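You operate a simulated robot arm through the tools that you are given. There is no shell and no other tool. Be economical: measure what you need, move in short steps, check, and stop when the job is done.

The job below is to be done with a simulated robot arm. You get a single attempt, and the scene is never put back.

JOB
The drawer sticks: wax the pale patch on its runner, then push it shut.
Fine: use the grey pad and put it back; the lid lies on the ledge meanwhile, then back on the wax tin. A coat counts when it lies all over at full strength: go over it till it gets no stronger.

It is judged by the outcome, as a careful person would: the job done as asked, and still so three seconds after it is handed in. It fails if anything else is knocked over, pushed out of place, dropped, spilled or broken. Lids that push on must go on centred and level and be pressed home; caps that screw on are set level and turned clockwise until they are tight.

ROBOT AND FRAMES
A 7-joint arm with a two-finger parallel gripper, fixed in place. Base frame: the origin is at the foot of the arm, x ahead of it, y to its left, z up; the work surface is at about z = 779. Lengths are in mm, angles in rad, forces in N, time in s.
With the tool pointing down near the work surface it reaches from about 340 to 780 mm from the base axis. Its first joint turns from -2.897 to 2.897 rad. Payload 3.91 kg.
The tool frame sits at the grasp point between the pads (the TCP): z along the fingers, y along the line on which they close. The tips reach 30 mm beyond it. Largest opening 110 mm; finger width 20, thickness 10; the body of the gripper, 48 by 112 mm, starts 55 mm behind the TCP.
Orientation is that of the tool frame in the base frame, as a unit quaternion [w, x, y, z]. With the fingers straight down and closing along the base's y, the tool's x points along the base's -x, its y along +y and its z along -z.

CONTROLS
- The arm moves only by the tool drive_tool. Its argument "motion" is one flat list of numbers, 7 for each row, row after row: the turn, a rotation vector about the base's x, y, z in rad, then the shift along the base's x, y, z in m, then the opening, from 0 (shut) to 1 (fully open). In form: [rx, ry, rz, tx, ty, tz, hand, rx, ry, rz, tx, ty, tz, hand, ...]. A call has 1 to 12 rows; each row shifts and turns the commanded pose from where the row before left it. Rows are played at 5 a second. More than 50 mm and 0.15 rad between two rows, or a gripper value outside its range, and nothing of the call is played. A pose out of reach is approached as far as the arm can. The call stops where the force on the tool passes 40 N (or 10 N more than at its start, if that is more) or the arm is blocked; 0.2 s more then pass. The fingers move at their own pace (about 153 mm/s each) and stop on an object; they squeeze with about 31 N. The grip force told is the motor's: it shows also when the fingers shut on nothing. Time passes only in rows, and 0.2 s behind the last, so rows that do not move let the fingers close. It gives the time, the measured TCP pose, the force on the tool (base axes), the opening and the grip force at its end, in the units of the frame above (readings bear some noise), with the torque about the TCP (base axes, N m) and any sound that the robot's microphone picked up.
- Cameras (640 x 400 px; columns grow to the right, rows downward): "scene" is fixed at [401.4, 500.8, 1630.9]; the picture's right is [-0.90, 0.44, 0.00], its down [0.42, 0.87, -0.25] and it looks along [-0.11, -0.22, -0.97] (base axes); focal length 338 px, centre (320, 200). "wrist" rides on the gripper at [77, 7, -114] in the tool frame; the picture's right is [-0.09, 1.00, 0.00], its down [-0.80, -0.07, -0.59] and it looks along [-0.59, -0.05, 0.80] (tool axes); focal length 270 px, centre (320, 200). There is no depth. A picture from a camera that has moved, and an enlarged one, comes with that camera's place and axes in the base frame and with its lens.
- capture(camera): a new picture of that camera. No time passes.
- raise_lower(by): slides the trunk up (or, below 0, down) by that many mm; the arm rides with it, the base frame stays. It gives what a move gives, with no picture.
- enlarge(camera, box): a new picture of the part [left, top, right, bottom] of that camera's present view, enlarged. No time passes.
- sign_off(): hands the job in; it is judged then, once.

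Go step by step. Nothing tells you positions but the pictures and the camera data: compare them with the known pose of the tool, close in by small moves and look again before you grip or let go. The budget is 120 turns and 68 pictures, counting those below and the enlarged ones. Unless the task says otherwise, let go and move clear before handing in, and close with one line.

The tools are called as a command line: name --argument value ..., lists and objects as JSON in quotes. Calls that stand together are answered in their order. drive_tool: Moves the arm, as the interface text tells. Its arguments: {"type":"object","properties":{"motion":{"type":"array","items":{"type":"number"}}},"required":["motion"]} The other tools are called the same way: raise_lower (by) slides the trunk up or down; capture (camera) takes a picture; enlarge (camera, box) takes an enlarged picture of a part of a camera's view; sign_off () hands the job in.

At the start:

```text
time: 0.0
position: [295.9, 387.2, 1202.8]
tcp_rot: [0.0, 0.0, 1.0, 0.0]
ft_force: [0.5, 0.0, 0.8]
wrist_torque: [0.01, 0.0, -0.01]
width: 109.9
grasp_force: 0.0
trunk travel left (down, up): [-575.0, 35.0]
```

scene: 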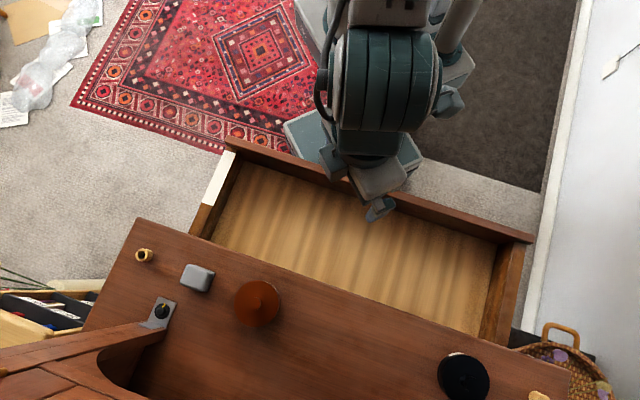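
wrist: 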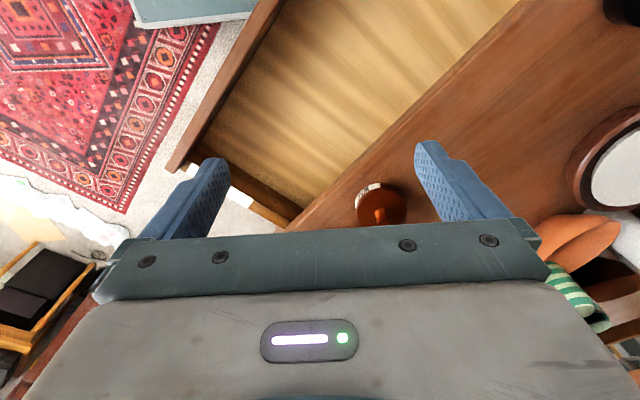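

I see an open drawer with a pale patch on its left side wall, and on the desk top a grey pad, a brown lidded tin and other items. I'll look closer before moving.

enlarge --camera "scene" --box '[100, 120, 340, 350]'

enlarge --camera "scene" --box '[320, 150, 640, 400]'

```text
1.74 times, centred on (220, 235) of scene
camera zoom: at [401.4, 500.8, 1630.9], right [-0.9, 0.44, 0.0], down [0.42, 0.87, -0.25], along [-0.11, -0.22, -0.97], focal length 589 px, centre (494, 139)
```

zoom: 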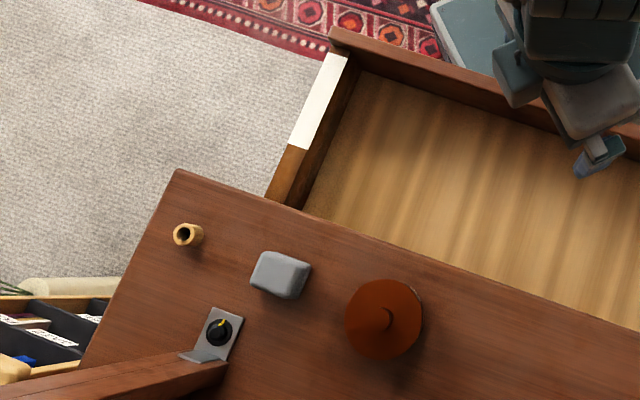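

```text
1.60 times, centred on (480, 275) of scene
camera zoom: at [401.4, 500.8, 1630.9], right [-0.9, 0.44, 0.0], down [0.42, 0.87, -0.25], along [-0.11, -0.22, -0.97], focal length 542 px, centre (64, 80)
```

zoom: 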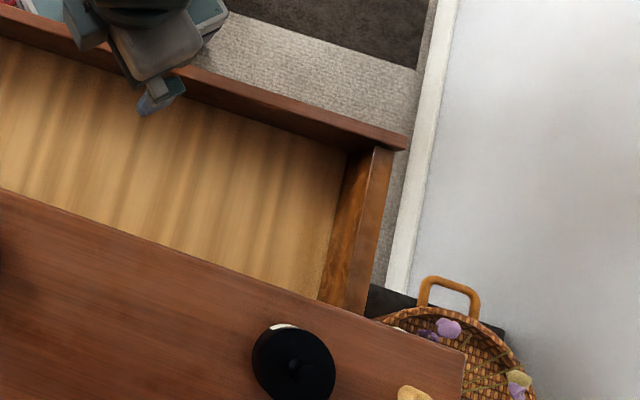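

Let me see the objects better from the wrist.

enlarge --camera "wrist" --box '[280, 120, 480, 245]'

enlarge --camera "wrist" --box '[480, 0, 640, 100]'

enlarge --camera "scene" --box '[0, 250, 200, 400]'

```text
3.20 times, centred on (380, 182) of wrist
camera zoom: at [217.3, 394.3, 1316.8], right [0.09, 1.0, 0.0], down [0.8, -0.07, 0.59], along [0.59, -0.05, -0.8], focal length 865 px, centre (128, 256)
```

zoom: 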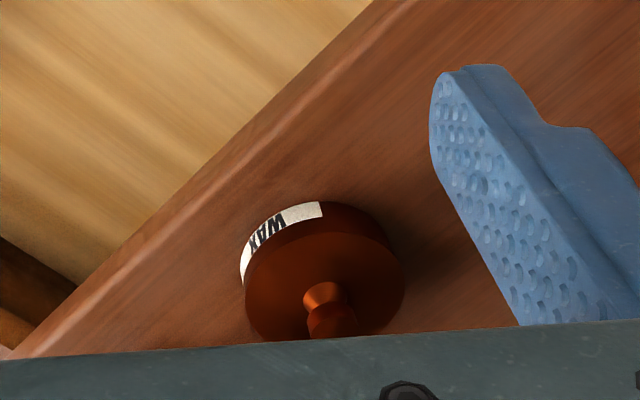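

```text
4.00 times, centred on (560, 50) of wrist
camera zoom: at [217.3, 394.3, 1316.8], right [0.09, 1.0, 0.0], down [0.8, -0.07, 0.59], along [0.59, -0.05, -0.8], focal length 1081 px, centre (-640, 800)
```

zoom: 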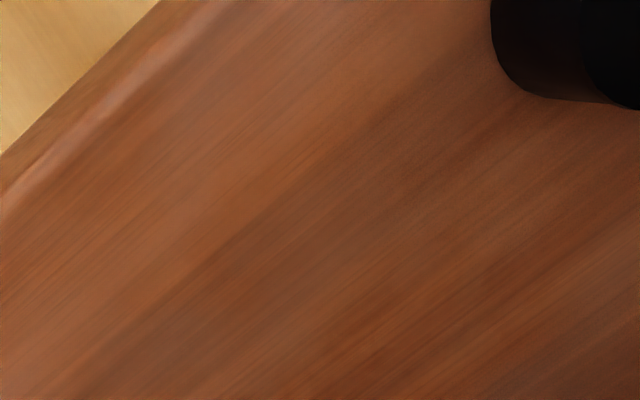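

```text
2.67 times, centred on (100, 325) of scene
camera zoom: at [401.4, 500.8, 1630.9], right [-0.9, 0.44, 0.0], down [0.42, 0.87, -0.25], along [-0.11, -0.22, -0.97], focal length 903 px, centre (907, -133)
```

zoom: 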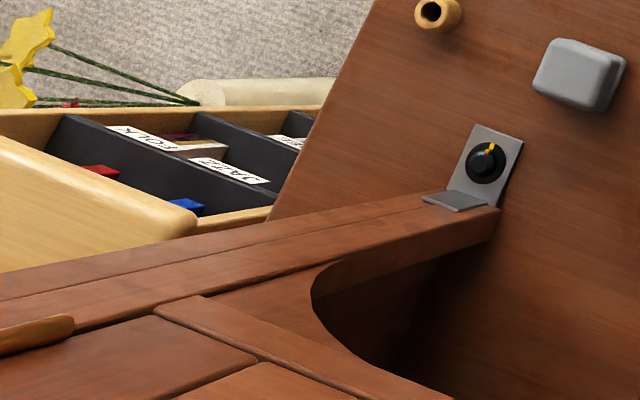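

The brown tin is the wax tin (labelled WAX), with a knobbed lid. I'll turn the wrist 45° to face the desk and look for the ledge.

drive_tool --motion '[0, 0, 0.131, 0.005, -0.023, -0.008, 1, 0, 0, 0.131, 0.005, -0.023, -0.008, 1, 0, 0, 0.131, 0.005, -0.023, -0.008, 1, 0, 0, 0.131, 0.005, -0.023, -0.008, 1, 0, 0, 0.131, 0.005, -0.023, -0.008, 1, 0, 0, 0.131, 0.005, -0.023, -0.008, 1]'

capture --camera "wrist"

```text
time: 1.4
position: [325.6, 246.8, 1154.7]
tcp_rot: [-0.001, -0.384, 0.923, 0.0]
ft_force: [0.4, 0.2, 0.2]
wrist_torque: [0.01, 0.01, 0.02]
width: 109.8
grasp_force: 0.0
trunk travel left (down, up): [-575.0, 35.0]
```

```text
60 pictures are left
camera wrist: at [264.9, 198.6, 1268.9], right [-0.65, 0.76, 0.0], down [0.61, 0.52, 0.59], along [0.45, 0.38, -0.8], focal length 270 px, centre (320, 200)
```

wrist: 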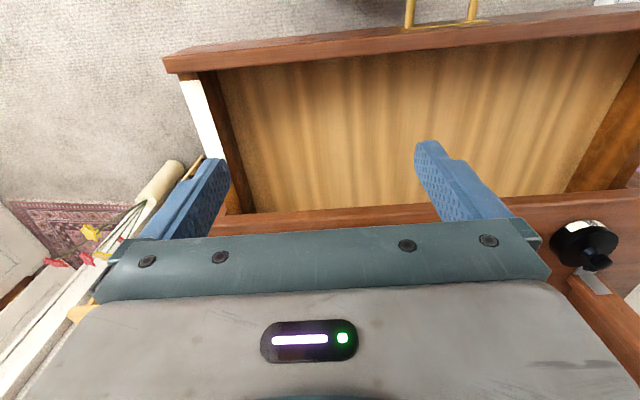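

drive_tool --motion '[0.078, -0.091, 0, 0, 0, 0.01, 1, 0.078, -0.091, 0, 0, 0, 0.01, 1, 0.078, -0.091, 0, 0, 0, 0.01, 1, 0.078, -0.091, 0, 0, 0, 0.01, 1, 0.078, -0.091, 0, 0, 0, 0.01, 1]'

capture --camera "wrist"

```text
time: 2.6
position: [325.0, 248.5, 1205.8]
tcp_rot: [0.282, -0.365, 0.883, 0.091]
ft_force: [-0.5, 0.3, -0.1]
wrist_torque: [0.01, -0.04, -0.01]
width: 110.2
grasp_force: 0.1
trunk travel left (down, up): [-575.0, 35.0]
```

```text
59 pictures are left
camera wrist: at [225.5, 166.0, 1255.3], right [-0.64, 0.76, 0.01], down [0.25, 0.21, 0.94], along [0.72, 0.61, -0.33], focal length 270 px, centre (320, 200)
```

wrist: 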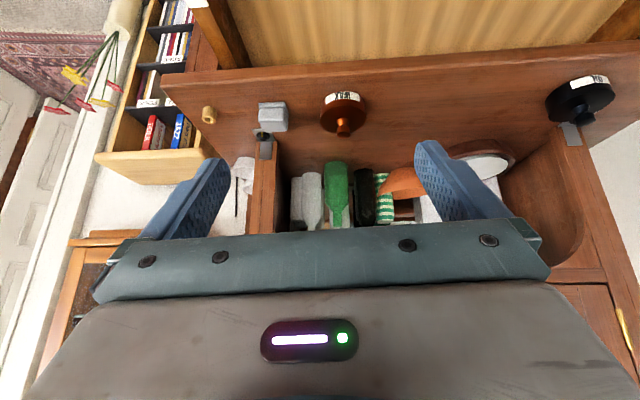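

enlarge --camera "wrist" --box '[160, 60, 420, 222]'

enlarge --camera "wrist" --box '[380, 60, 640, 222]'

```text
2.46 times, centred on (290, 141) of wrist
camera zoom: at [225.5, 166.0, 1255.3], right [-0.64, 0.76, 0.01], down [0.25, 0.21, 0.94], along [0.72, 0.61, -0.33], focal length 665 px, centre (394, 345)
```

zoom: 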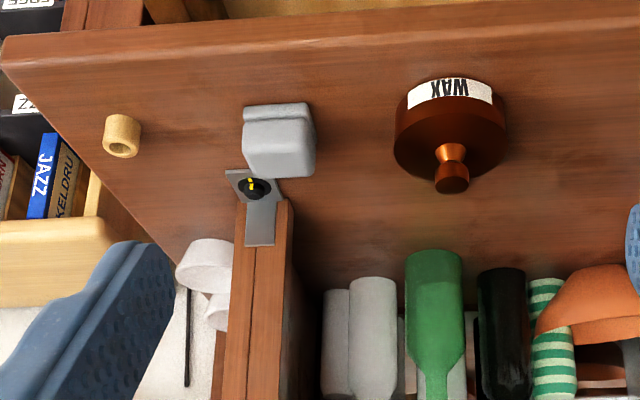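

```text
2.46 times, centred on (510, 141) of wrist
camera zoom: at [225.5, 166.0, 1255.3], right [-0.64, 0.76, 0.01], down [0.25, 0.21, 0.94], along [0.72, 0.61, -0.33], focal length 665 px, centre (-148, 345)
```

zoom: 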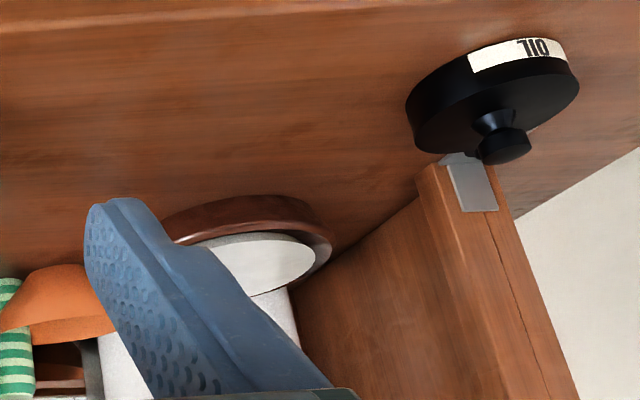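

drive_tool --motion '[0.078, -0.091, 0, 0, 0, 0.01, 1, 0.078, -0.091, 0, 0, 0, 0.01, 1, 0.078, -0.091, 0, 0, 0, 0.01, 1, 0.078, -0.091, 0, 0, 0, 0.01, 1]'

capture --camera "wrist"

```text
time: 3.6
position: [326.0, 251.1, 1246.1]
tcp_rot: [0.489, -0.329, 0.792, 0.16]
ft_force: [-0.2, -0.1, -0.7]
wrist_torque: [0.01, 0.01, 0.01]
width: 110.1
grasp_force: 0.1
trunk travel left (down, up): [-575.0, 35.0]
```

```text
56 pictures are left
camera wrist: at [220.5, 161.8, 1232.9], right [-0.65, 0.76, 0.01], down [-0.1, -0.1, 0.99], along [0.75, 0.64, 0.14], focal length 270 px, centre (320, 200)
```

wrist: 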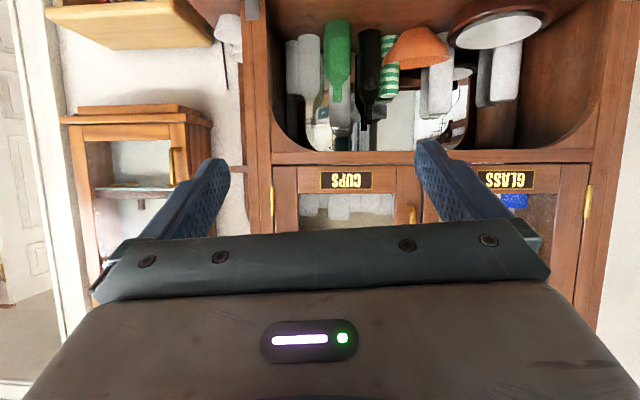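

The tin's knob triangulates to about (521, 476, 978), the pad to (605, 376, 949) and the patch to z≈838, running from (463, 111) to (554, 216). I take the ledge to be the front board of the dresser where the tin stands. I'll straighten the tool and hover over the tin.

drive_tool --motion '[-0.078, 0.091, 0, 0.019, 0.022, -0.012, 1, -0.078, 0.091, 0, 0.019, 0.022, -0.012, 1, -0.078, 0.091, 0, 0.019, 0.022, -0.012, 1, -0.078, 0.091, 0, 0.019, 0.022, -0.012, 1, -0.078, 0.091, 0, 0.019, 0.022, -0.012, 1, -0.078, 0.091, 0, 0.019, 0.022, -0.012, 1, -0.078, 0.091, 0, 0.019, 0.022, -0.012, 1, -0.078, 0.091, 0, 0.019, 0.022, -0.012, 1, -0.078, 0.091, 0, 0.019, 0.022, -0.012, 1]'

capture --camera "wrist"

capture --camera "scene"

```text
time: 5.6
position: [497.5, 448.1, 1134.7]
tcp_rot: [-0.003, -0.384, 0.923, -0.001]
ft_force: [-1.0, 0.3, -1.1]
wrist_torque: [-0.03, 0.0, -0.03]
width: 109.9
grasp_force: 0.0
trunk travel left (down, up): [-575.0, 35.0]
```

```text
55 pictures are left
camera wrist: at [437.1, 399.2, 1249.1], right [-0.64, 0.76, 0.0], down [0.62, 0.52, 0.59], along [0.45, 0.38, -0.81], focal length 270 px, centre (320, 200)
```

wrist: 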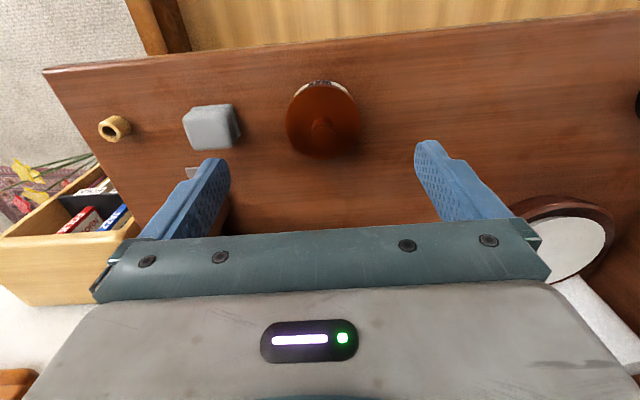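

```text
54 pictures are left
```

scene: 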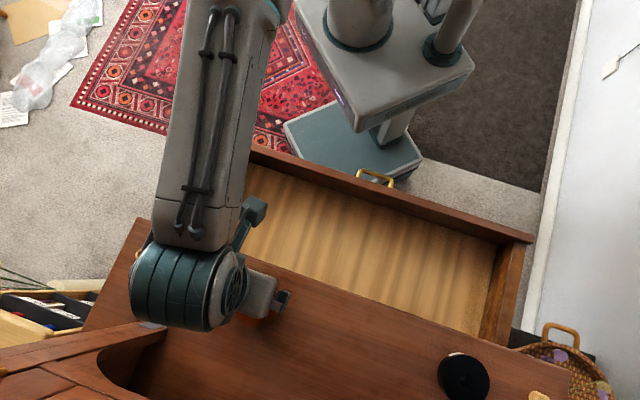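

enlarge --camera "wrist" --box '[240, 60, 400, 160]'

enlarge --camera "wrist" --box '[80, 80, 280, 205]'

```text
4.00 times, centred on (320, 110) of wrist
camera zoom: at [437.1, 399.2, 1249.1], right [-0.64, 0.76, 0.0], down [0.62, 0.52, 0.59], along [0.45, 0.38, -0.81], focal length 1081 px, centre (320, 560)
```

zoom: 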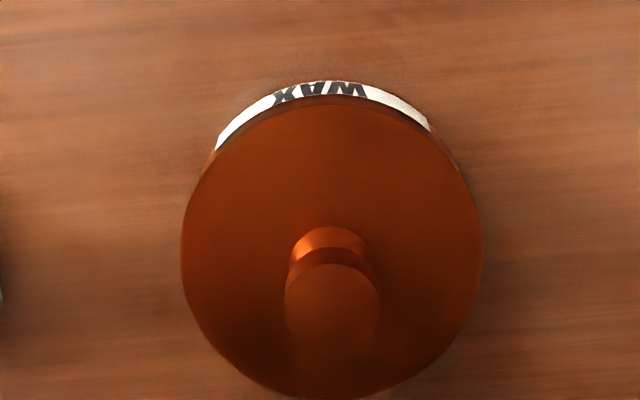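

```text
3.20 times, centred on (180, 142) of wrist
camera zoom: at [437.1, 399.2, 1249.1], right [-0.64, 0.76, 0.0], down [0.62, 0.52, 0.59], along [0.45, 0.38, -0.81], focal length 865 px, centre (768, 384)
```

zoom: 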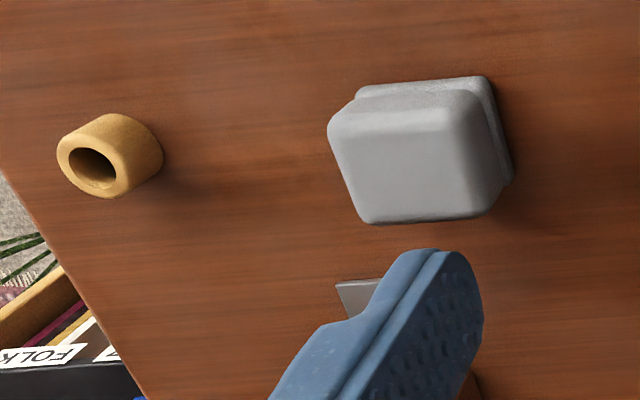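

The knob is about 26 mm wide with its top near (524, 476, 975). I'll centre above it and descend around it.

drive_tool --motion '[0, 0, 0, 0.026, 0.028, 0, 0.6, 0, 0, 0, 0, 0, -0.045, 0.6, 0, 0, 0, 0, 0, -0.045, 0.6, 0, 0, 0, 0, 0, -0.03, 0.6, 0, 0, 0, 0, 0, -0.02, 0.6]'

capture --camera "wrist"

```text
time: 6.8
position: [522.6, 473.7, 997.4]
tcp_rot: [0.0, -0.384, 0.923, 0.0]
ft_force: [-0.9, -0.2, -0.5]
wrist_torque: [-0.01, 0.02, -0.01]
width: 66.2
grasp_force: 0.1
trunk travel left (down, up): [-575.0, 35.0]
```

```text
51 pictures are left
camera wrist: at [462.2, 425.5, 1110.3], right [-0.64, 0.77, 0.0], down [0.62, 0.52, 0.59], along [0.46, 0.38, -0.8], focal length 270 px, centre (320, 200)
```

wrist: 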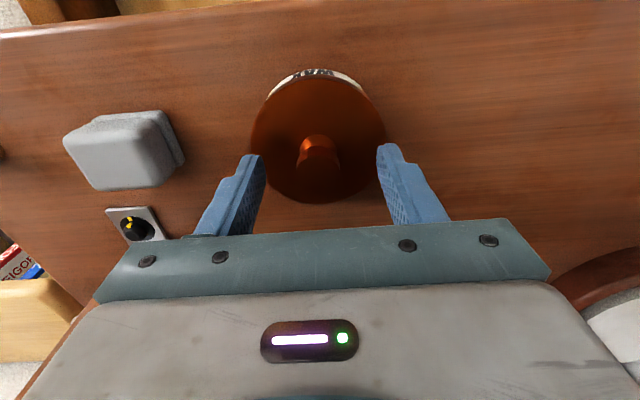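

drive_tool --motion '[0, 0, 0, -0.007, -0.006, 0, 0.6, 0, 0, 0, 0, 0, -0.005, 0.6]'

enlarge --camera "wrist" --box '[200, 60, 440, 210]'

```text
time: 7.4
position: [514.6, 469.3, 991.7]
tcp_rot: [0.001, -0.383, 0.924, 0.0]
ft_force: [-0.1, 0.3, 0.3]
wrist_torque: [0.01, -0.02, -0.03]
width: 65.9
grasp_force: 0.0
trunk travel left (down, up): [-575.0, 35.0]
```

```text
2.67 times, centred on (320, 135) of wrist
camera zoom: at [455.1, 419.9, 1105.6], right [-0.64, 0.77, 0.0], down [0.62, 0.52, 0.59], along [0.45, 0.38, -0.8], focal length 721 px, centre (320, 373)
```

zoom: 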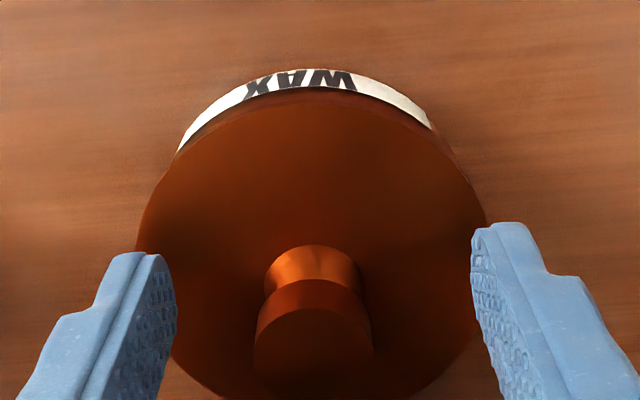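

The knob sits between the fingertips. I'll lower slightly and close.

drive_tool --motion '[0, 0, 0, 0.002, 0.0, -0.004, 0.5, 0, 0, 0, 0, 0, 0, 0.0, 0, 0, 0, 0, 0, 0, 0.0, 0, 0, 0, 0, 0, 0, 0.0]'

enlarge --camera "wrist" --box '[200, 60, 440, 210]'

```text
time: 8.4
position: [517.6, 469.2, 987.9]
tcp_rot: [0.0, -0.383, 0.924, 0.0]
ft_force: [-0.4, 0.9, -0.1]
wrist_torque: [-0.02, 0.03, -0.01]
width: 23.6
grasp_force: 30.8
trunk travel left (down, up): [-575.0, 35.0]
```

```text
2.67 times, centred on (320, 135) of wrist
camera zoom: at [457.2, 419.8, 1101.9], right [-0.64, 0.77, 0.0], down [0.62, 0.52, 0.59], along [0.45, 0.38, -0.8], focal length 721 px, centre (320, 373)
```

zoom: 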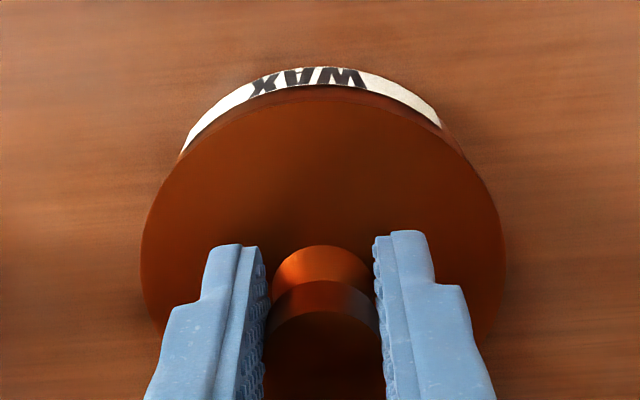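

drive_tool --motion '[0, 0, 0, 0, 0, 0.003, 0, 0, 0, 0, 0, 0, 0.003, 0]'

enlarge --camera "wrist" --box '[200, 60, 440, 210]'

```text
time: 9.0
position: [516.8, 467.8, 994.4]
tcp_rot: [0.0, -0.383, 0.924, 0.0]
ft_force: [-0.4, -0.1, -0.4]
wrist_torque: [0.0, 0.02, 0.02]
width: 23.6
grasp_force: 30.6
trunk travel left (down, up): [-575.0, 35.0]
```

```text
2.67 times, centred on (320, 135) of wrist
camera zoom: at [457.4, 419.8, 1108.1], right [-0.64, 0.77, 0.0], down [0.62, 0.52, 0.59], along [0.45, 0.38, -0.8], focal length 721 px, centre (320, 373)
```

zoom: 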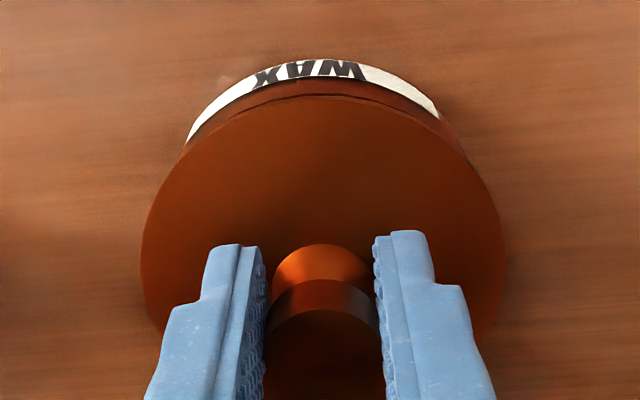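

The lid comes away freely. I'll lift further and check.

drive_tool --motion '[0, 0, 0, 0, 0, 0.03, 0, 0, 0, 0, 0, 0, 0.04, 0, 0, 0, 0, 0, 0, 0.03, 0]'

capture --camera "wrist"

```text
time: 9.8
position: [516.6, 468.9, 1094.7]
tcp_rot: [0.0, -0.383, 0.924, 0.001]
ft_force: [-0.3, -0.2, -0.3]
wrist_torque: [0.03, 0.0, -0.01]
width: 0.0
grasp_force: 31.4
trunk travel left (down, up): [-575.0, 35.0]
```

```text
47 pictures are left
camera wrist: at [457.2, 419.7, 1207.9], right [-0.64, 0.77, 0.0], down [0.62, 0.52, 0.59], along [0.45, 0.38, -0.8], focal length 270 px, centre (320, 200)
```

wrist: 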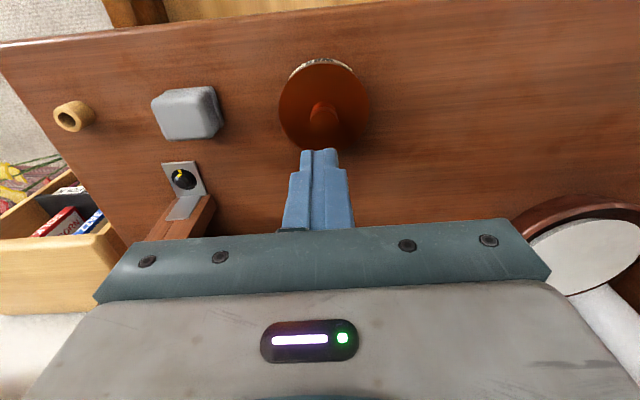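

The grip slipped off the knob. I'll check the lid and then grip deeper.

enlarge --camera "wrist" --box '[240, 40, 400, 140]'

```text
4.00 times, centred on (320, 90) of wrist
camera zoom: at [457.2, 419.7, 1207.9], right [-0.64, 0.77, 0.0], down [0.62, 0.52, 0.59], along [0.45, 0.38, -0.8], focal length 1081 px, centre (320, 640)
```

zoom: 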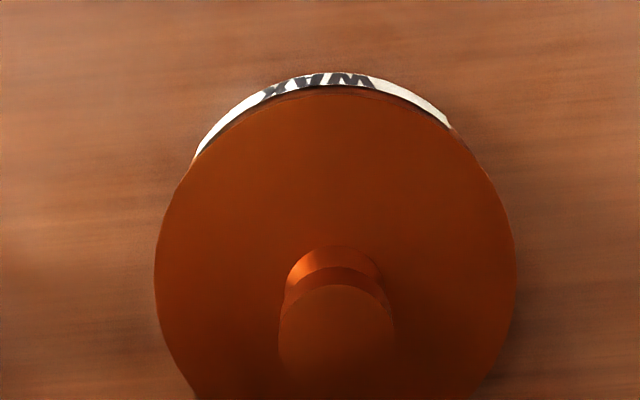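

drive_tool --motion '[0, 0, 0, -0.002, 0.004, 0, 0.5, 0, 0, 0, 0, 0, -0.045, 0.5, 0, 0, 0, 0, 0, -0.045, 0.5, 0, 0, 0, 0, 0, -0.018, 0.5, 0, 0, 0, 0, 0, -0.003, 0.5, 0, 0, 0, 0, 0, -0.003, 0.5]'

enlarge --camera "wrist" --box '[200, 60, 440, 210]'

```text
time: 11.2
position: [516.2, 473.0, 984.1]
tcp_rot: [0.003, -0.384, 0.923, 0.001]
ft_force: [1.0, 1.1, 21.1]
wrist_torque: [-0.01, 0.0, 0.0]
width: 55.0
grasp_force: 0.1
trunk travel left (down, up): [-575.0, 35.0]
```

```text
2.67 times, centred on (320, 135) of wrist
camera zoom: at [454.8, 423.2, 1097.4], right [-0.64, 0.77, 0.0], down [0.61, 0.51, 0.6], along [0.46, 0.39, -0.8], focal length 721 px, centre (320, 373)
```

zoom: 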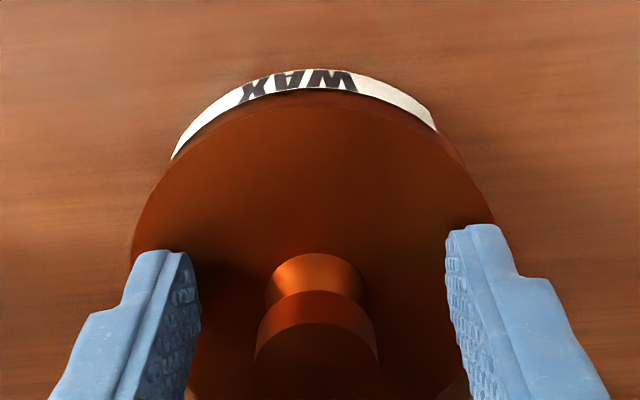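

The tips touched the lid (top ≈ 954). I'll back off a little, centre, grip and lift slowly.

drive_tool --motion '[0, 0, 0, 0, 0, 0.005, 0.5, 0, 0, 0, 0.003, 0.003, 0, 0.4, 0, 0, 0, 0, 0, 0, 0.0, 0, 0, 0, 0, 0, 0, 0.0, 0, 0, 0, 0, 0, 0, 0]'

drive_tool --motion '[0, 0, 0, 0, 0, 0.002, 0, 0, 0, 0, 0, 0, 0.002, 0, 0, 0, 0, 0, 0, 0.002, 0, 0, 0, 0, 0, 0, 0.002, 0, 0, 0, 0, 0, 0, 0.002, 0]'

enlarge --camera "wrist" --box '[200, 60, 440, 210]'

```text
time: 12.4
position: [517.8, 475.8, 984.4]
tcp_rot: [0.0, -0.383, 0.924, 0.001]
ft_force: [-0.6, -0.7, 0.6]
wrist_torque: [-0.06, -0.03, -0.01]
width: 23.6
grasp_force: 30.8
trunk travel left (down, up): [-575.0, 35.0]
```

```text
time: 13.6
position: [518.0, 477.0, 995.4]
tcp_rot: [-0.001, -0.384, 0.923, 0.0]
ft_force: [0.5, 0.9, -0.4]
wrist_torque: [0.04, -0.01, 0.0]
width: 23.8
grasp_force: 31.0
trunk travel left (down, up): [-575.0, 35.0]
```

```text
2.67 times, centred on (320, 135) of wrist
camera zoom: at [458.5, 426.9, 1108.7], right [-0.64, 0.77, 0.0], down [0.62, 0.52, 0.59], along [0.45, 0.38, -0.8], focal length 721 px, centre (320, 373)
```

zoom: 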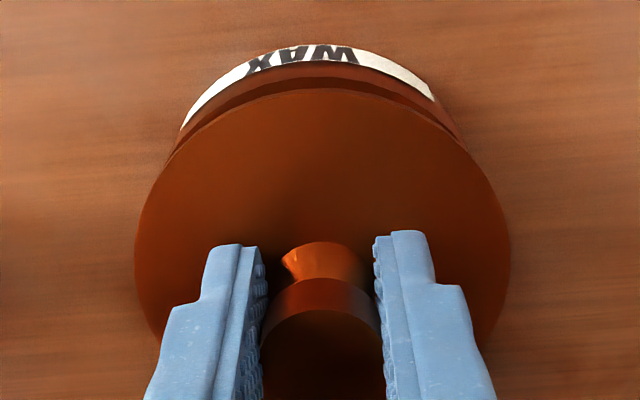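

The lid is clear of the rim now. I'll keep lifting gently.

drive_tool --motion '[0, 0, 0, 0, 0, 0.003, 0, 0, 0, 0, 0, 0, 0.004, 0, 0, 0, 0, 0, 0, 0.005, 0, 0, 0, 0, 0, 0, 0.007, 0, 0, 0, 0, 0, 0, 0.009, 0, 0, 0, 0, 0, 0, 0.009, 0, 0, 0, 0, 0, 0, 0.006, 0, 0, 0, 0, 0, 0, 0.003, 0]'

capture --camera "wrist"

```text
time: 15.4
position: [517.5, 475.8, 1040.7]
tcp_rot: [0.0, -0.383, 0.924, -0.001]
ft_force: [-0.8, 0.1, -0.6]
wrist_torque: [0.04, -0.03, 0.02]
width: 23.6
grasp_force: 30.9
trunk travel left (down, up): [-575.0, 35.0]
```

```text
43 pictures are left
camera wrist: at [458.1, 426.9, 1154.9], right [-0.64, 0.77, 0.0], down [0.62, 0.52, 0.59], along [0.45, 0.38, -0.8], focal length 270 px, centre (320, 200)
```

wrist: 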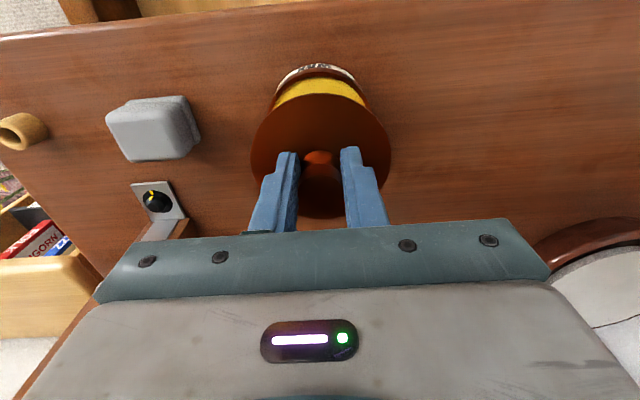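

The lid is off and the yellow wax shows. I'll carry the lid about 130 mm to the right along the board and lower it.

drive_tool --motion '[0, 0, 0, -0.005, 0.005, 0, 0, 0, 0, 0, -0.01, 0.01, 0, 0, 0, 0, 0, -0.013, 0.013, 0, 0, 0, 0, 0, -0.013, 0.013, 0, 0, 0, 0, 0, -0.013, 0.013, 0, 0, 0, 0, 0, -0.013, 0.013, 0, 0, 0, 0, 0, -0.012, 0.012, -0.005, 0, 0, 0, 0, -0.009, 0.009, -0.01, 0, 0, 0, 0, -0.004, 0.004, -0.01, 0, 0, 0, 0, 0, 0, -0.01, 0, 0, 0, 0, 0, 0, -0.01, 0, 0, 0, 0, 0, 0, -0.01, 0]'

capture --camera "wrist"

capture --camera "scene"

```text
time: 18.0
position: [425.5, 568.2, 985.4]
tcp_rot: [-0.001, -0.383, 0.924, 0.0]
ft_force: [-0.5, 0.6, 0.7]
wrist_torque: [0.0, 0.03, -0.05]
width: 23.6
grasp_force: 31.0
trunk travel left (down, up): [-575.0, 35.0]
```

```text
42 pictures are left
camera wrist: at [366.5, 518.9, 1100.0], right [-0.64, 0.77, 0.0], down [0.62, 0.52, 0.59], along [0.45, 0.38, -0.8], focal length 270 px, centre (320, 200)
```

wrist: 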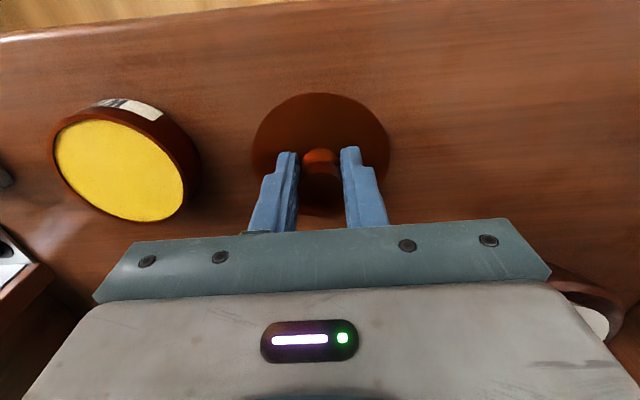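

```text
41 pictures are left
```

scene: 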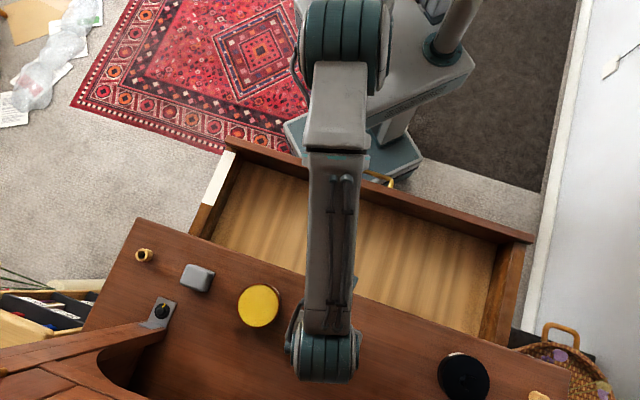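

drive_tool --motion '[0, 0, 0, 0, 0, -0.006, 0, 0, 0, 0, 0, 0, -0.006, 0, 0, 0, 0, 0, 0, -0.006, 0, 0, 0, 0, 0, 0, -0.004, 0, 0, 0, 0, 0, 0, -0.004, 0, 0, 0, 0, 0, 0, -0.003, 0]'

capture --camera "wrist"

```text
time: 19.4
position: [426.3, 569.0, 957.4]
tcp_rot: [0.002, -0.383, 0.924, 0.0]
ft_force: [0.5, 0.3, 9.5]
wrist_torque: [-0.11, 0.28, -0.01]
width: 23.7
grasp_force: 30.9
trunk travel left (down, up): [-575.0, 35.0]
```

```text
40 pictures are left
camera wrist: at [366.0, 518.6, 1072.3], right [-0.64, 0.77, 0.0], down [0.61, 0.52, 0.6], along [0.46, 0.38, -0.8], focal length 270 px, centre (320, 200)
```

wrist: 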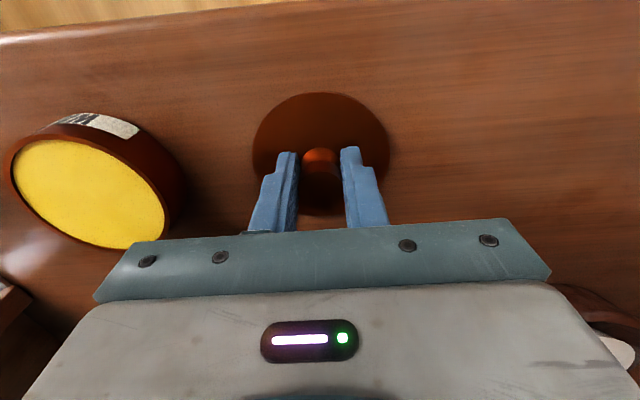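

Lid touches the board. I'll release and rise.

drive_tool --motion '[0, 0, 0, 0, 0, 0.001, 0.05, 0, 0, 0, 0, 0, 0, 0.5, 0, 0, 0, 0, 0, 0, 0.5, 0, 0, 0, 0, 0, 0.01, 0.6, 0, 0, 0, 0, 0, 0.03, 0.6, 0, 0, 0, 0, 0, 0.04, 0.7, 0, 0, 0, 0, 0, 0.04, 0.7]'

capture --camera "wrist"

```text
time: 21.0
position: [425.9, 567.0, 1077.6]
tcp_rot: [0.0, -0.383, 0.924, 0.0]
ft_force: [0.0, -0.9, 0.4]
wrist_torque: [0.01, 0.02, 0.0]
width: 77.2
grasp_force: 0.1
trunk travel left (down, up): [-575.0, 35.0]
```

```text
39 pictures are left
camera wrist: at [366.5, 518.1, 1192.2], right [-0.64, 0.77, 0.0], down [0.62, 0.52, 0.59], along [0.46, 0.38, -0.8], focal length 270 px, centre (320, 200)
```

wrist: 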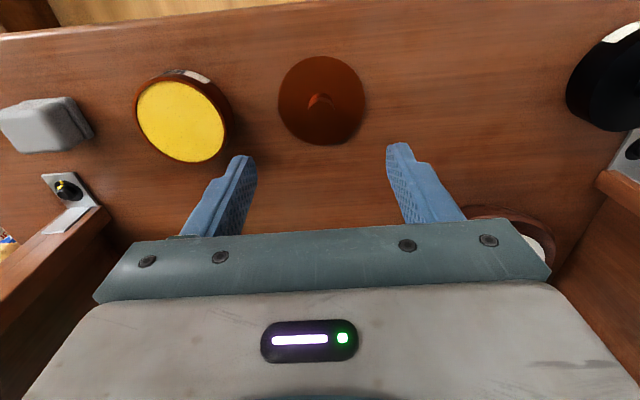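

Lid is down on the ledge. Next I move above the grey pad, watching clearance to the dresser's side post.

drive_tool --motion '[0, 0, 0, 0.023, -0.025, 0, 0.7, 0, 0, 0, 0.023, -0.025, 0, 0.7, 0, 0, 0, 0.023, -0.025, 0, 0.8, 0, 0, 0, 0.023, -0.025, 0, 0.8, 0, 0, 0, 0.023, -0.025, 0, 0.8, 0, 0, 0, 0.023, -0.025, 0, 0.8, 0, 0, 0, 0.023, -0.025, 0, 0.8]'

capture --camera "wrist"

capture --camera "scene"

```text
time: 22.6
position: [589.5, 391.9, 1077.3]
tcp_rot: [0.0, -0.383, 0.924, 0.0]
ft_force: [-0.5, -0.2, 0.2]
wrist_torque: [0.01, 0.02, -0.02]
width: 87.9
grasp_force: 0.0
trunk travel left (down, up): [-575.0, 35.0]
```

```text
38 pictures are left
camera wrist: at [528.6, 342.9, 1192.6], right [-0.64, 0.77, 0.0], down [0.62, 0.52, 0.59], along [0.46, 0.38, -0.8], focal length 270 px, centre (320, 200)
```

wrist: 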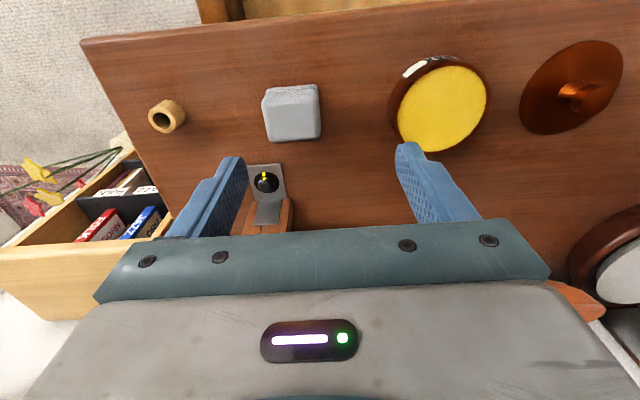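

```text
37 pictures are left
```

scene: 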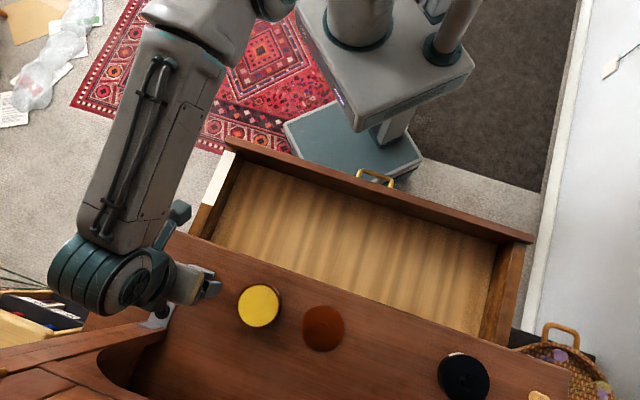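

drive_tool --motion '[0, 0, 0, 0.01, -0.0085, -0.03, 0.8, 0, 0, 0, 0.01, -0.0085, -0.03, 0.8, 0, 0, 0, 0, 0, -0.03, 0.8, 0, 0, 0, 0, 0, -0.02, 0.8]'

capture --camera "wrist"

```text
time: 23.6
position: [606.5, 376.3, 967.8]
tcp_rot: [0.0, -0.383, 0.924, 0.0]
ft_force: [-0.3, 0.6, -0.2]
wrist_torque: [0.0, 0.02, -0.02]
width: 88.2
grasp_force: 0.2
trunk travel left (down, up): [-575.0, 35.0]
```

```text
36 pictures are left
camera wrist: at [546.6, 326.6, 1082.2], right [-0.64, 0.77, 0.0], down [0.62, 0.52, 0.59], along [0.45, 0.38, -0.8], focal length 270 px, centre (320, 200)
```

wrist: 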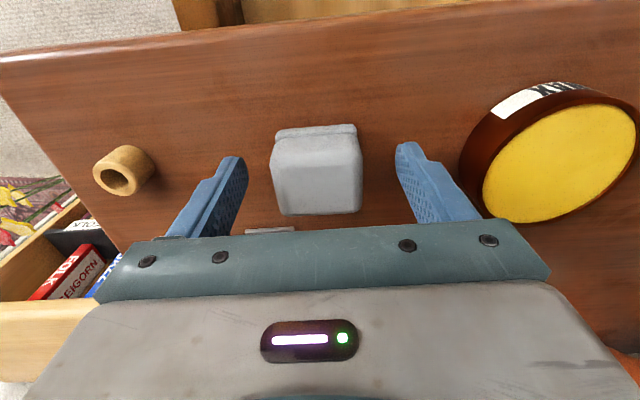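

drive_tool --motion '[0, 0, 0, 0.002, 0.002, -0.01, 0.7]'

enlarge --camera "wrist" --box '[200, 90, 440, 240]'

```text
time: 24.0
position: [609.9, 377.4, 958.4]
tcp_rot: [0.0, -0.383, 0.924, 0.0]
ft_force: [1.3, -0.2, -0.1]
wrist_torque: [-0.01, 0.02, 0.02]
width: 76.9
grasp_force: 0.1
trunk travel left (down, up): [-575.0, 35.0]
```

```text
2.67 times, centred on (320, 165) of wrist
camera zoom: at [548.5, 329.0, 1072.4], right [-0.64, 0.77, 0.0], down [0.62, 0.52, 0.59], along [0.46, 0.38, -0.8], focal length 721 px, centre (320, 293)
```

zoom: 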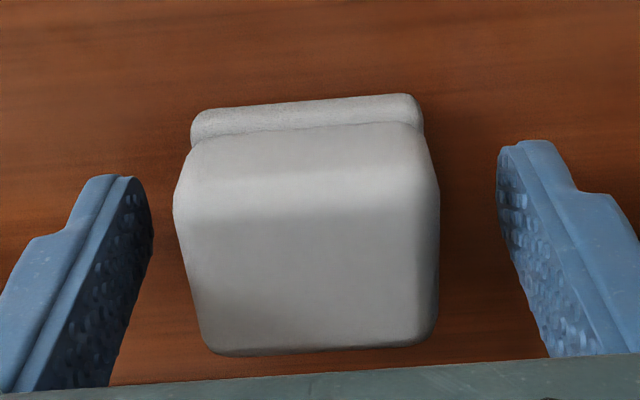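

drive_tool --motion '[0, 0, 0, 0, 0, -0.004, 0.7, 0, 0, 0, 0.001, 0.001, -0.002, 0.7, 0, 0, 0, 0, 0, 0, 0.4, 0, 0, 0, 0, 0, 0, 0.3, 0, 0, 0, 0, 0, 0, 0.3]'

enlarge --camera "wrist" --box '[200, 90, 440, 240]'

```text
time: 25.2
position: [610.1, 378.7, 952.3]
tcp_rot: [0.001, -0.382, 0.924, 0.001]
ft_force: [-0.4, 0.4, 0.1]
wrist_torque: [0.03, -0.02, 0.01]
width: 49.2
grasp_force: 31.0
trunk travel left (down, up): [-575.0, 35.0]
```

```text
2.67 times, centred on (320, 165) of wrist
camera zoom: at [549.9, 329.7, 1065.9], right [-0.64, 0.77, 0.0], down [0.62, 0.52, 0.59], along [0.45, 0.38, -0.8], focal length 721 px, centre (320, 293)
```

zoom: 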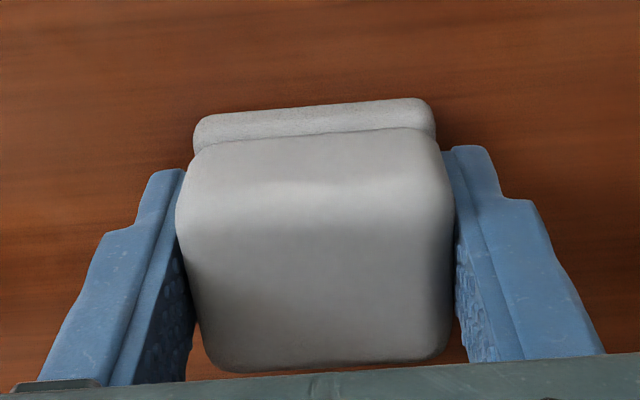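

Pad gripped. I'll lift it and carry it over the wax.

drive_tool --motion '[0, 0, 0, 0, 0, 0.004, 0.3, 0, 0, 0, 0, 0, 0.008, 0.3, 0, 0, 0, 0, 0, 0.015, 0.3, 0, 0, 0, 0, 0, 0.02, 0.3, 0, 0, 0, 0, 0, 0.013, 0.3, 0, 0, 0, -0.01, 0.011, 0, 0.3, 0, 0, 0, -0.018, 0.02, 0, 0.3, 0, 0, 0, -0.018, 0.02, 0, 0.3, 0, 0, 0, -0.018, 0.02, 0, 0.3, 0, 0, 0, -0.018, 0.02, 0, 0.3, 0, 0, 0, -0.009, 0.008, 0, 0.3]'

capture --camera "wrist"

```text
time: 27.6
position: [519.5, 478.6, 1012.5]
tcp_rot: [0.001, -0.384, 0.923, 0.0]
ft_force: [-0.5, 0.3, 0.2]
wrist_torque: [0.02, 0.0, -0.01]
width: 49.2
grasp_force: 31.1
trunk travel left (down, up): [-575.0, 35.0]
```

```text
33 pictures are left
camera wrist: at [458.9, 429.8, 1126.3], right [-0.64, 0.77, 0.0], down [0.62, 0.52, 0.59], along [0.45, 0.38, -0.8], focal length 270 px, centre (320, 200)
```

wrist: 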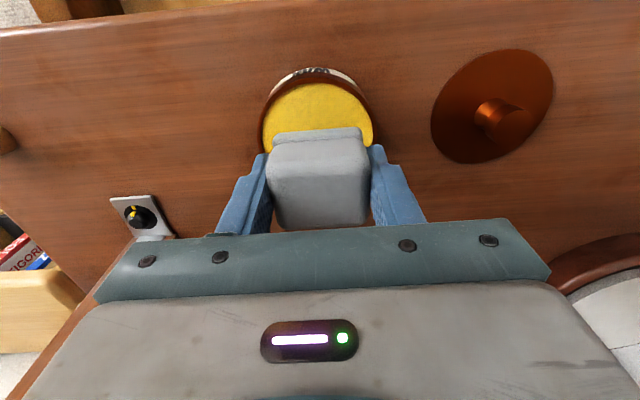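

drive_tool --motion '[0, 0, 0, -0.001, -0.001, -0.009, 0.3, 0, 0, 0, 0, 0, -0.008, 0.3, 0, 0, 0, 0, 0, -0.003, 0.3, 0, 0, 0, 0, 0, -0.002, 0.3]'

drive_tool --motion '[0, 0, 0, 0, 0, -0.002, 0.3, 0, 0, 0, 0, 0, -0.002, 0.3]'

```text
time: 28.6
position: [519.1, 476.9, 989.2]
tcp_rot: [0.001, -0.384, 0.923, 0.0]
ft_force: [-0.4, -1.0, 0.7]
wrist_torque: [0.02, 0.0, -0.02]
width: 49.3
grasp_force: 31.6
trunk travel left (down, up): [-575.0, 35.0]
```

```text
time: 29.2
position: [517.4, 476.7, 984.6]
tcp_rot: [0.0, -0.383, 0.924, -0.001]
ft_force: [0.2, -0.2, -0.4]
wrist_torque: [0.01, -0.02, 0.01]
width: 49.2
grasp_force: 31.0
trunk travel left (down, up): [-575.0, 35.0]
```

drive_tool --motion '[0, 0, 0, 0, 0, -0.002, 0.3, 0, 0, 0, 0, 0, -0.002, 0.3]'

enlarge --camera "wrist" --box '[200, 60, 440, 210]'

```text
time: 29.8
position: [518.4, 476.4, 981.8]
tcp_rot: [0.0, -0.383, 0.924, 0.0]
ft_force: [0.1, 0.2, 1.7]
wrist_torque: [0.03, 0.02, -0.05]
width: 49.3
grasp_force: 30.6
trunk travel left (down, up): [-575.0, 35.0]
```

```text
2.67 times, centred on (320, 135) of wrist
camera zoom: at [458.2, 427.9, 1095.9], right [-0.64, 0.77, 0.0], down [0.62, 0.52, 0.59], along [0.46, 0.38, -0.8], focal length 721 px, centre (320, 373)
```

zoom: 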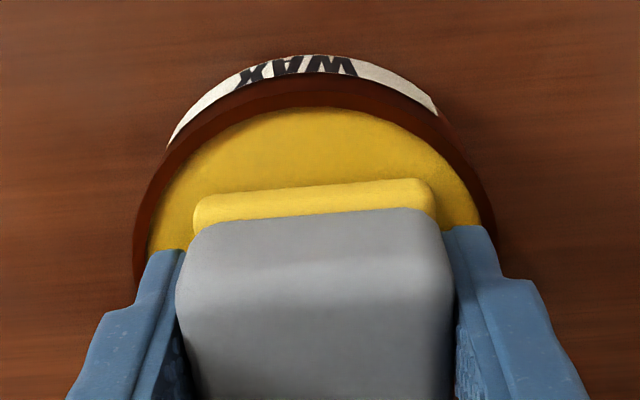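

The pad is loaded with wax (yellow). I'll lift and carry it over to the patch.

drive_tool --motion '[0, 0, 0, 0, 0, 0.005, 0.3, 0, 0, 0, 0, 0, 0.012, 0.3, 0, 0, 0, 0, 0, 0.02, 0.3, 0, 0, 0, 0, 0, 0.02, 0.3, 0, 0, 0, 0.001, -0.02, 0, 0.3, 0, 0, 0, 0.001, -0.035, 0, 0.3, 0, 0, 0, 0.001, -0.045, 0, 0.3, 0, 0, 0, 0.001, -0.045, 0, 0.3, 0, 0, 0, 0.002, -0.045, 0, 0.3, 0, 0, 0, 0.002, -0.045, 0, 0.3, 0, 0, 0, 0.002, -0.035, 0, 0.3, 0, 0, 0, 0.002, -0.016, 0, 0.3]'

capture --camera "wrist"

capture --camera "scene"

```text
time: 32.4
position: [529.4, 188.9, 1038.6]
tcp_rot: [0.0, -0.383, 0.924, 0.0]
ft_force: [0.0, 0.4, -0.2]
wrist_torque: [-0.04, 0.01, 0.02]
width: 49.4
grasp_force: 31.4
trunk travel left (down, up): [-575.0, 35.0]
```

```text
31 pictures are left
camera wrist: at [470.4, 140.4, 1153.4], right [-0.64, 0.77, 0.0], down [0.62, 0.52, 0.59], along [0.45, 0.38, -0.8], focal length 270 px, centre (320, 200)
```

wrist: 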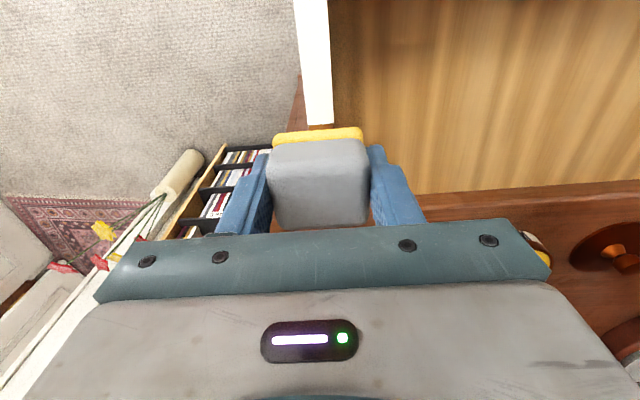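

```text
30 pictures are left
```

scene: 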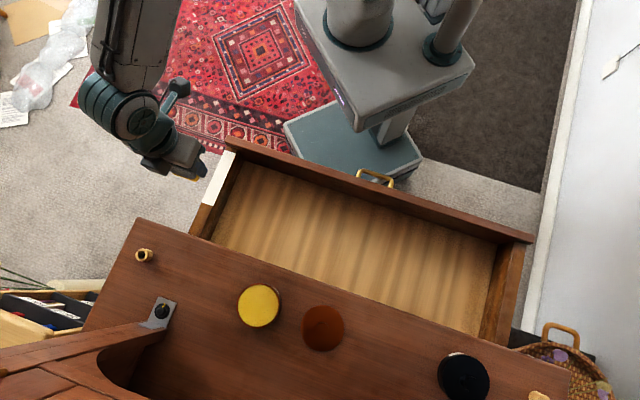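

The patch runs along the wall from about (460, 114) to (558, 217), 33 mm wide. I'll descend over its middle until contact.

drive_tool --motion '[0, 0, 0, -0.01, -0.012, -0.04, 0.3, 0, 0, 0, -0.009, -0.011, -0.045, 0.3, 0, 0, 0, 0, 0, -0.04, 0.3, 0, 0, 0, 0, 0, -0.015, 0.3]'

capture --camera "wrist"

```text
time: 33.4
position: [511.3, 166.8, 898.0]
tcp_rot: [0.0, -0.383, 0.924, 0.0]
ft_force: [-0.6, -0.5, 0.3]
wrist_torque: [0.02, -0.01, -0.04]
width: 49.4
grasp_force: 31.0
trunk travel left (down, up): [-575.0, 35.0]
```

```text
29 pictures are left
camera wrist: at [451.4, 118.3, 1011.7], right [-0.64, 0.77, 0.0], down [0.62, 0.52, 0.59], along [0.45, 0.38, -0.8], focal length 270 px, centre (320, 200)
```

wrist: 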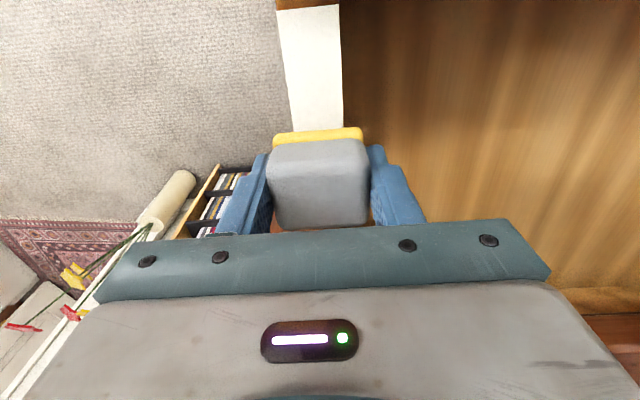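

drive_tool --motion '[0, 0, 0, 0, 0, -0.01, 0.3, 0, 0, 0, 0, 0, -0.005, 0.3, 0, 0, 0, 0, 0, -0.003, 0.3]'

drive_tool --motion '[0, 0, 0, 0, 0, -0.002, 0.3, 0, 0, 0, 0, 0, -0.002, 0.3]'

```text
time: 34.2
position: [511.7, 166.6, 887.0]
tcp_rot: [0.003, -0.384, 0.923, 0.0]
ft_force: [-7.1, -2.2, 23.5]
wrist_torque: [-0.25, 0.62, -0.02]
width: 49.3
grasp_force: 30.9
trunk travel left (down, up): [-575.0, 35.0]
stopped in row 3: the force on the tool passed its limit at 44 N (the readings are from after the stop); the commanded pose is now the measured one
```

```text
time: 34.6
position: [511.1, 167.6, 886.3]
tcp_rot: [0.005, -0.383, 0.924, 0.0]
ft_force: [-9.3, -1.5, 24.1]
wrist_torque: [-0.24, 0.66, -0.01]
width: 49.4
grasp_force: 31.4
trunk travel left (down, up): [-575.0, 35.0]
stopped in row 2: the force on the tool passed its limit at 43 N (the readings are from after the stop); the commanded pose is now the measured one
```

Contact at TCP z≈887. I'll ease to light pressure and stroke along the patch.

drive_tool --motion '[0, 0, 0, 0, 0, 0.002, 0.3]'

capture --camera "wrist"

```text
time: 35.0
position: [511.4, 166.6, 886.8]
tcp_rot: [0.004, -0.384, 0.923, -0.001]
ft_force: [-10.6, -4.1, 16.3]
wrist_torque: [-0.19, 0.48, 0.01]
width: 49.3
grasp_force: 31.0
trunk travel left (down, up): [-575.0, 35.0]
```

```text
28 pictures are left
camera wrist: at [451.3, 118.4, 1000.1], right [-0.64, 0.77, 0.0], down [0.61, 0.52, 0.6], along [0.46, 0.38, -0.8], focal length 270 px, centre (320, 200)
```

wrist: 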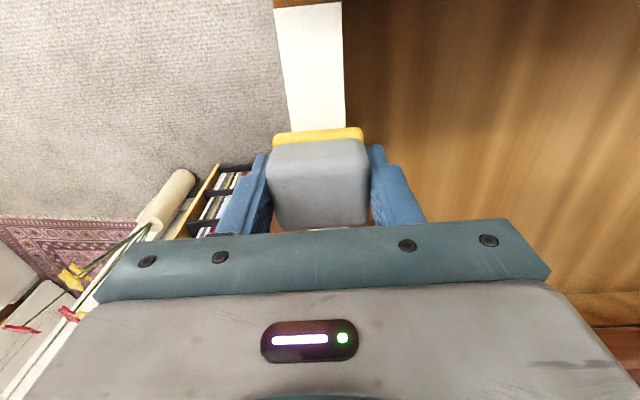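

drive_tool --motion '[0, 0, 0, 0, 0, 0.0008, 0.3, 0, 0, 0, 0.009, 0.0093, 0, 0.3, 0, 0, 0, 0.009, 0.0093, 0, 0.3, 0, 0, 0, 0.009, 0.0093, 0, 0.3, 0, 0, 0, 0.009, 0.0093, 0, 0.3, 0, 0, 0, 0.009, 0.0093, 0, 0.3]'

capture --camera "wrist"

```text
time: 36.4
position: [558.2, 215.4, 886.9]
tcp_rot: [0.004, -0.384, 0.923, 0.0]
ft_force: [-1.8, -2.0, 3.1]
wrist_torque: [-0.08, 0.11, -0.02]
width: 49.2
grasp_force: 30.7
trunk travel left (down, up): [-575.0, 35.0]
```

```text
27 pictures are left
camera wrist: at [497.7, 165.6, 1000.2], right [-0.64, 0.77, 0.0], down [0.61, 0.52, 0.6], along [0.46, 0.38, -0.8], focal length 270 px, centre (320, 200)
```

wrist: 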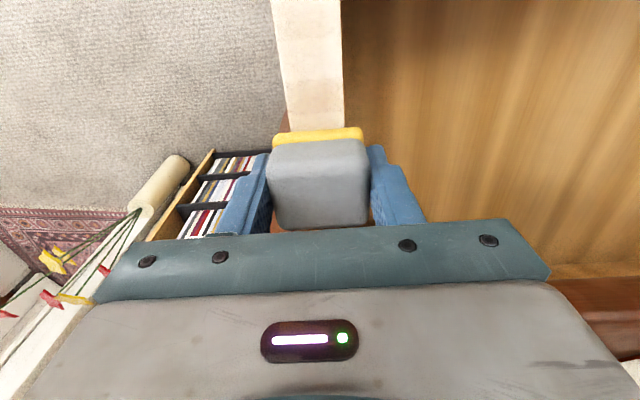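

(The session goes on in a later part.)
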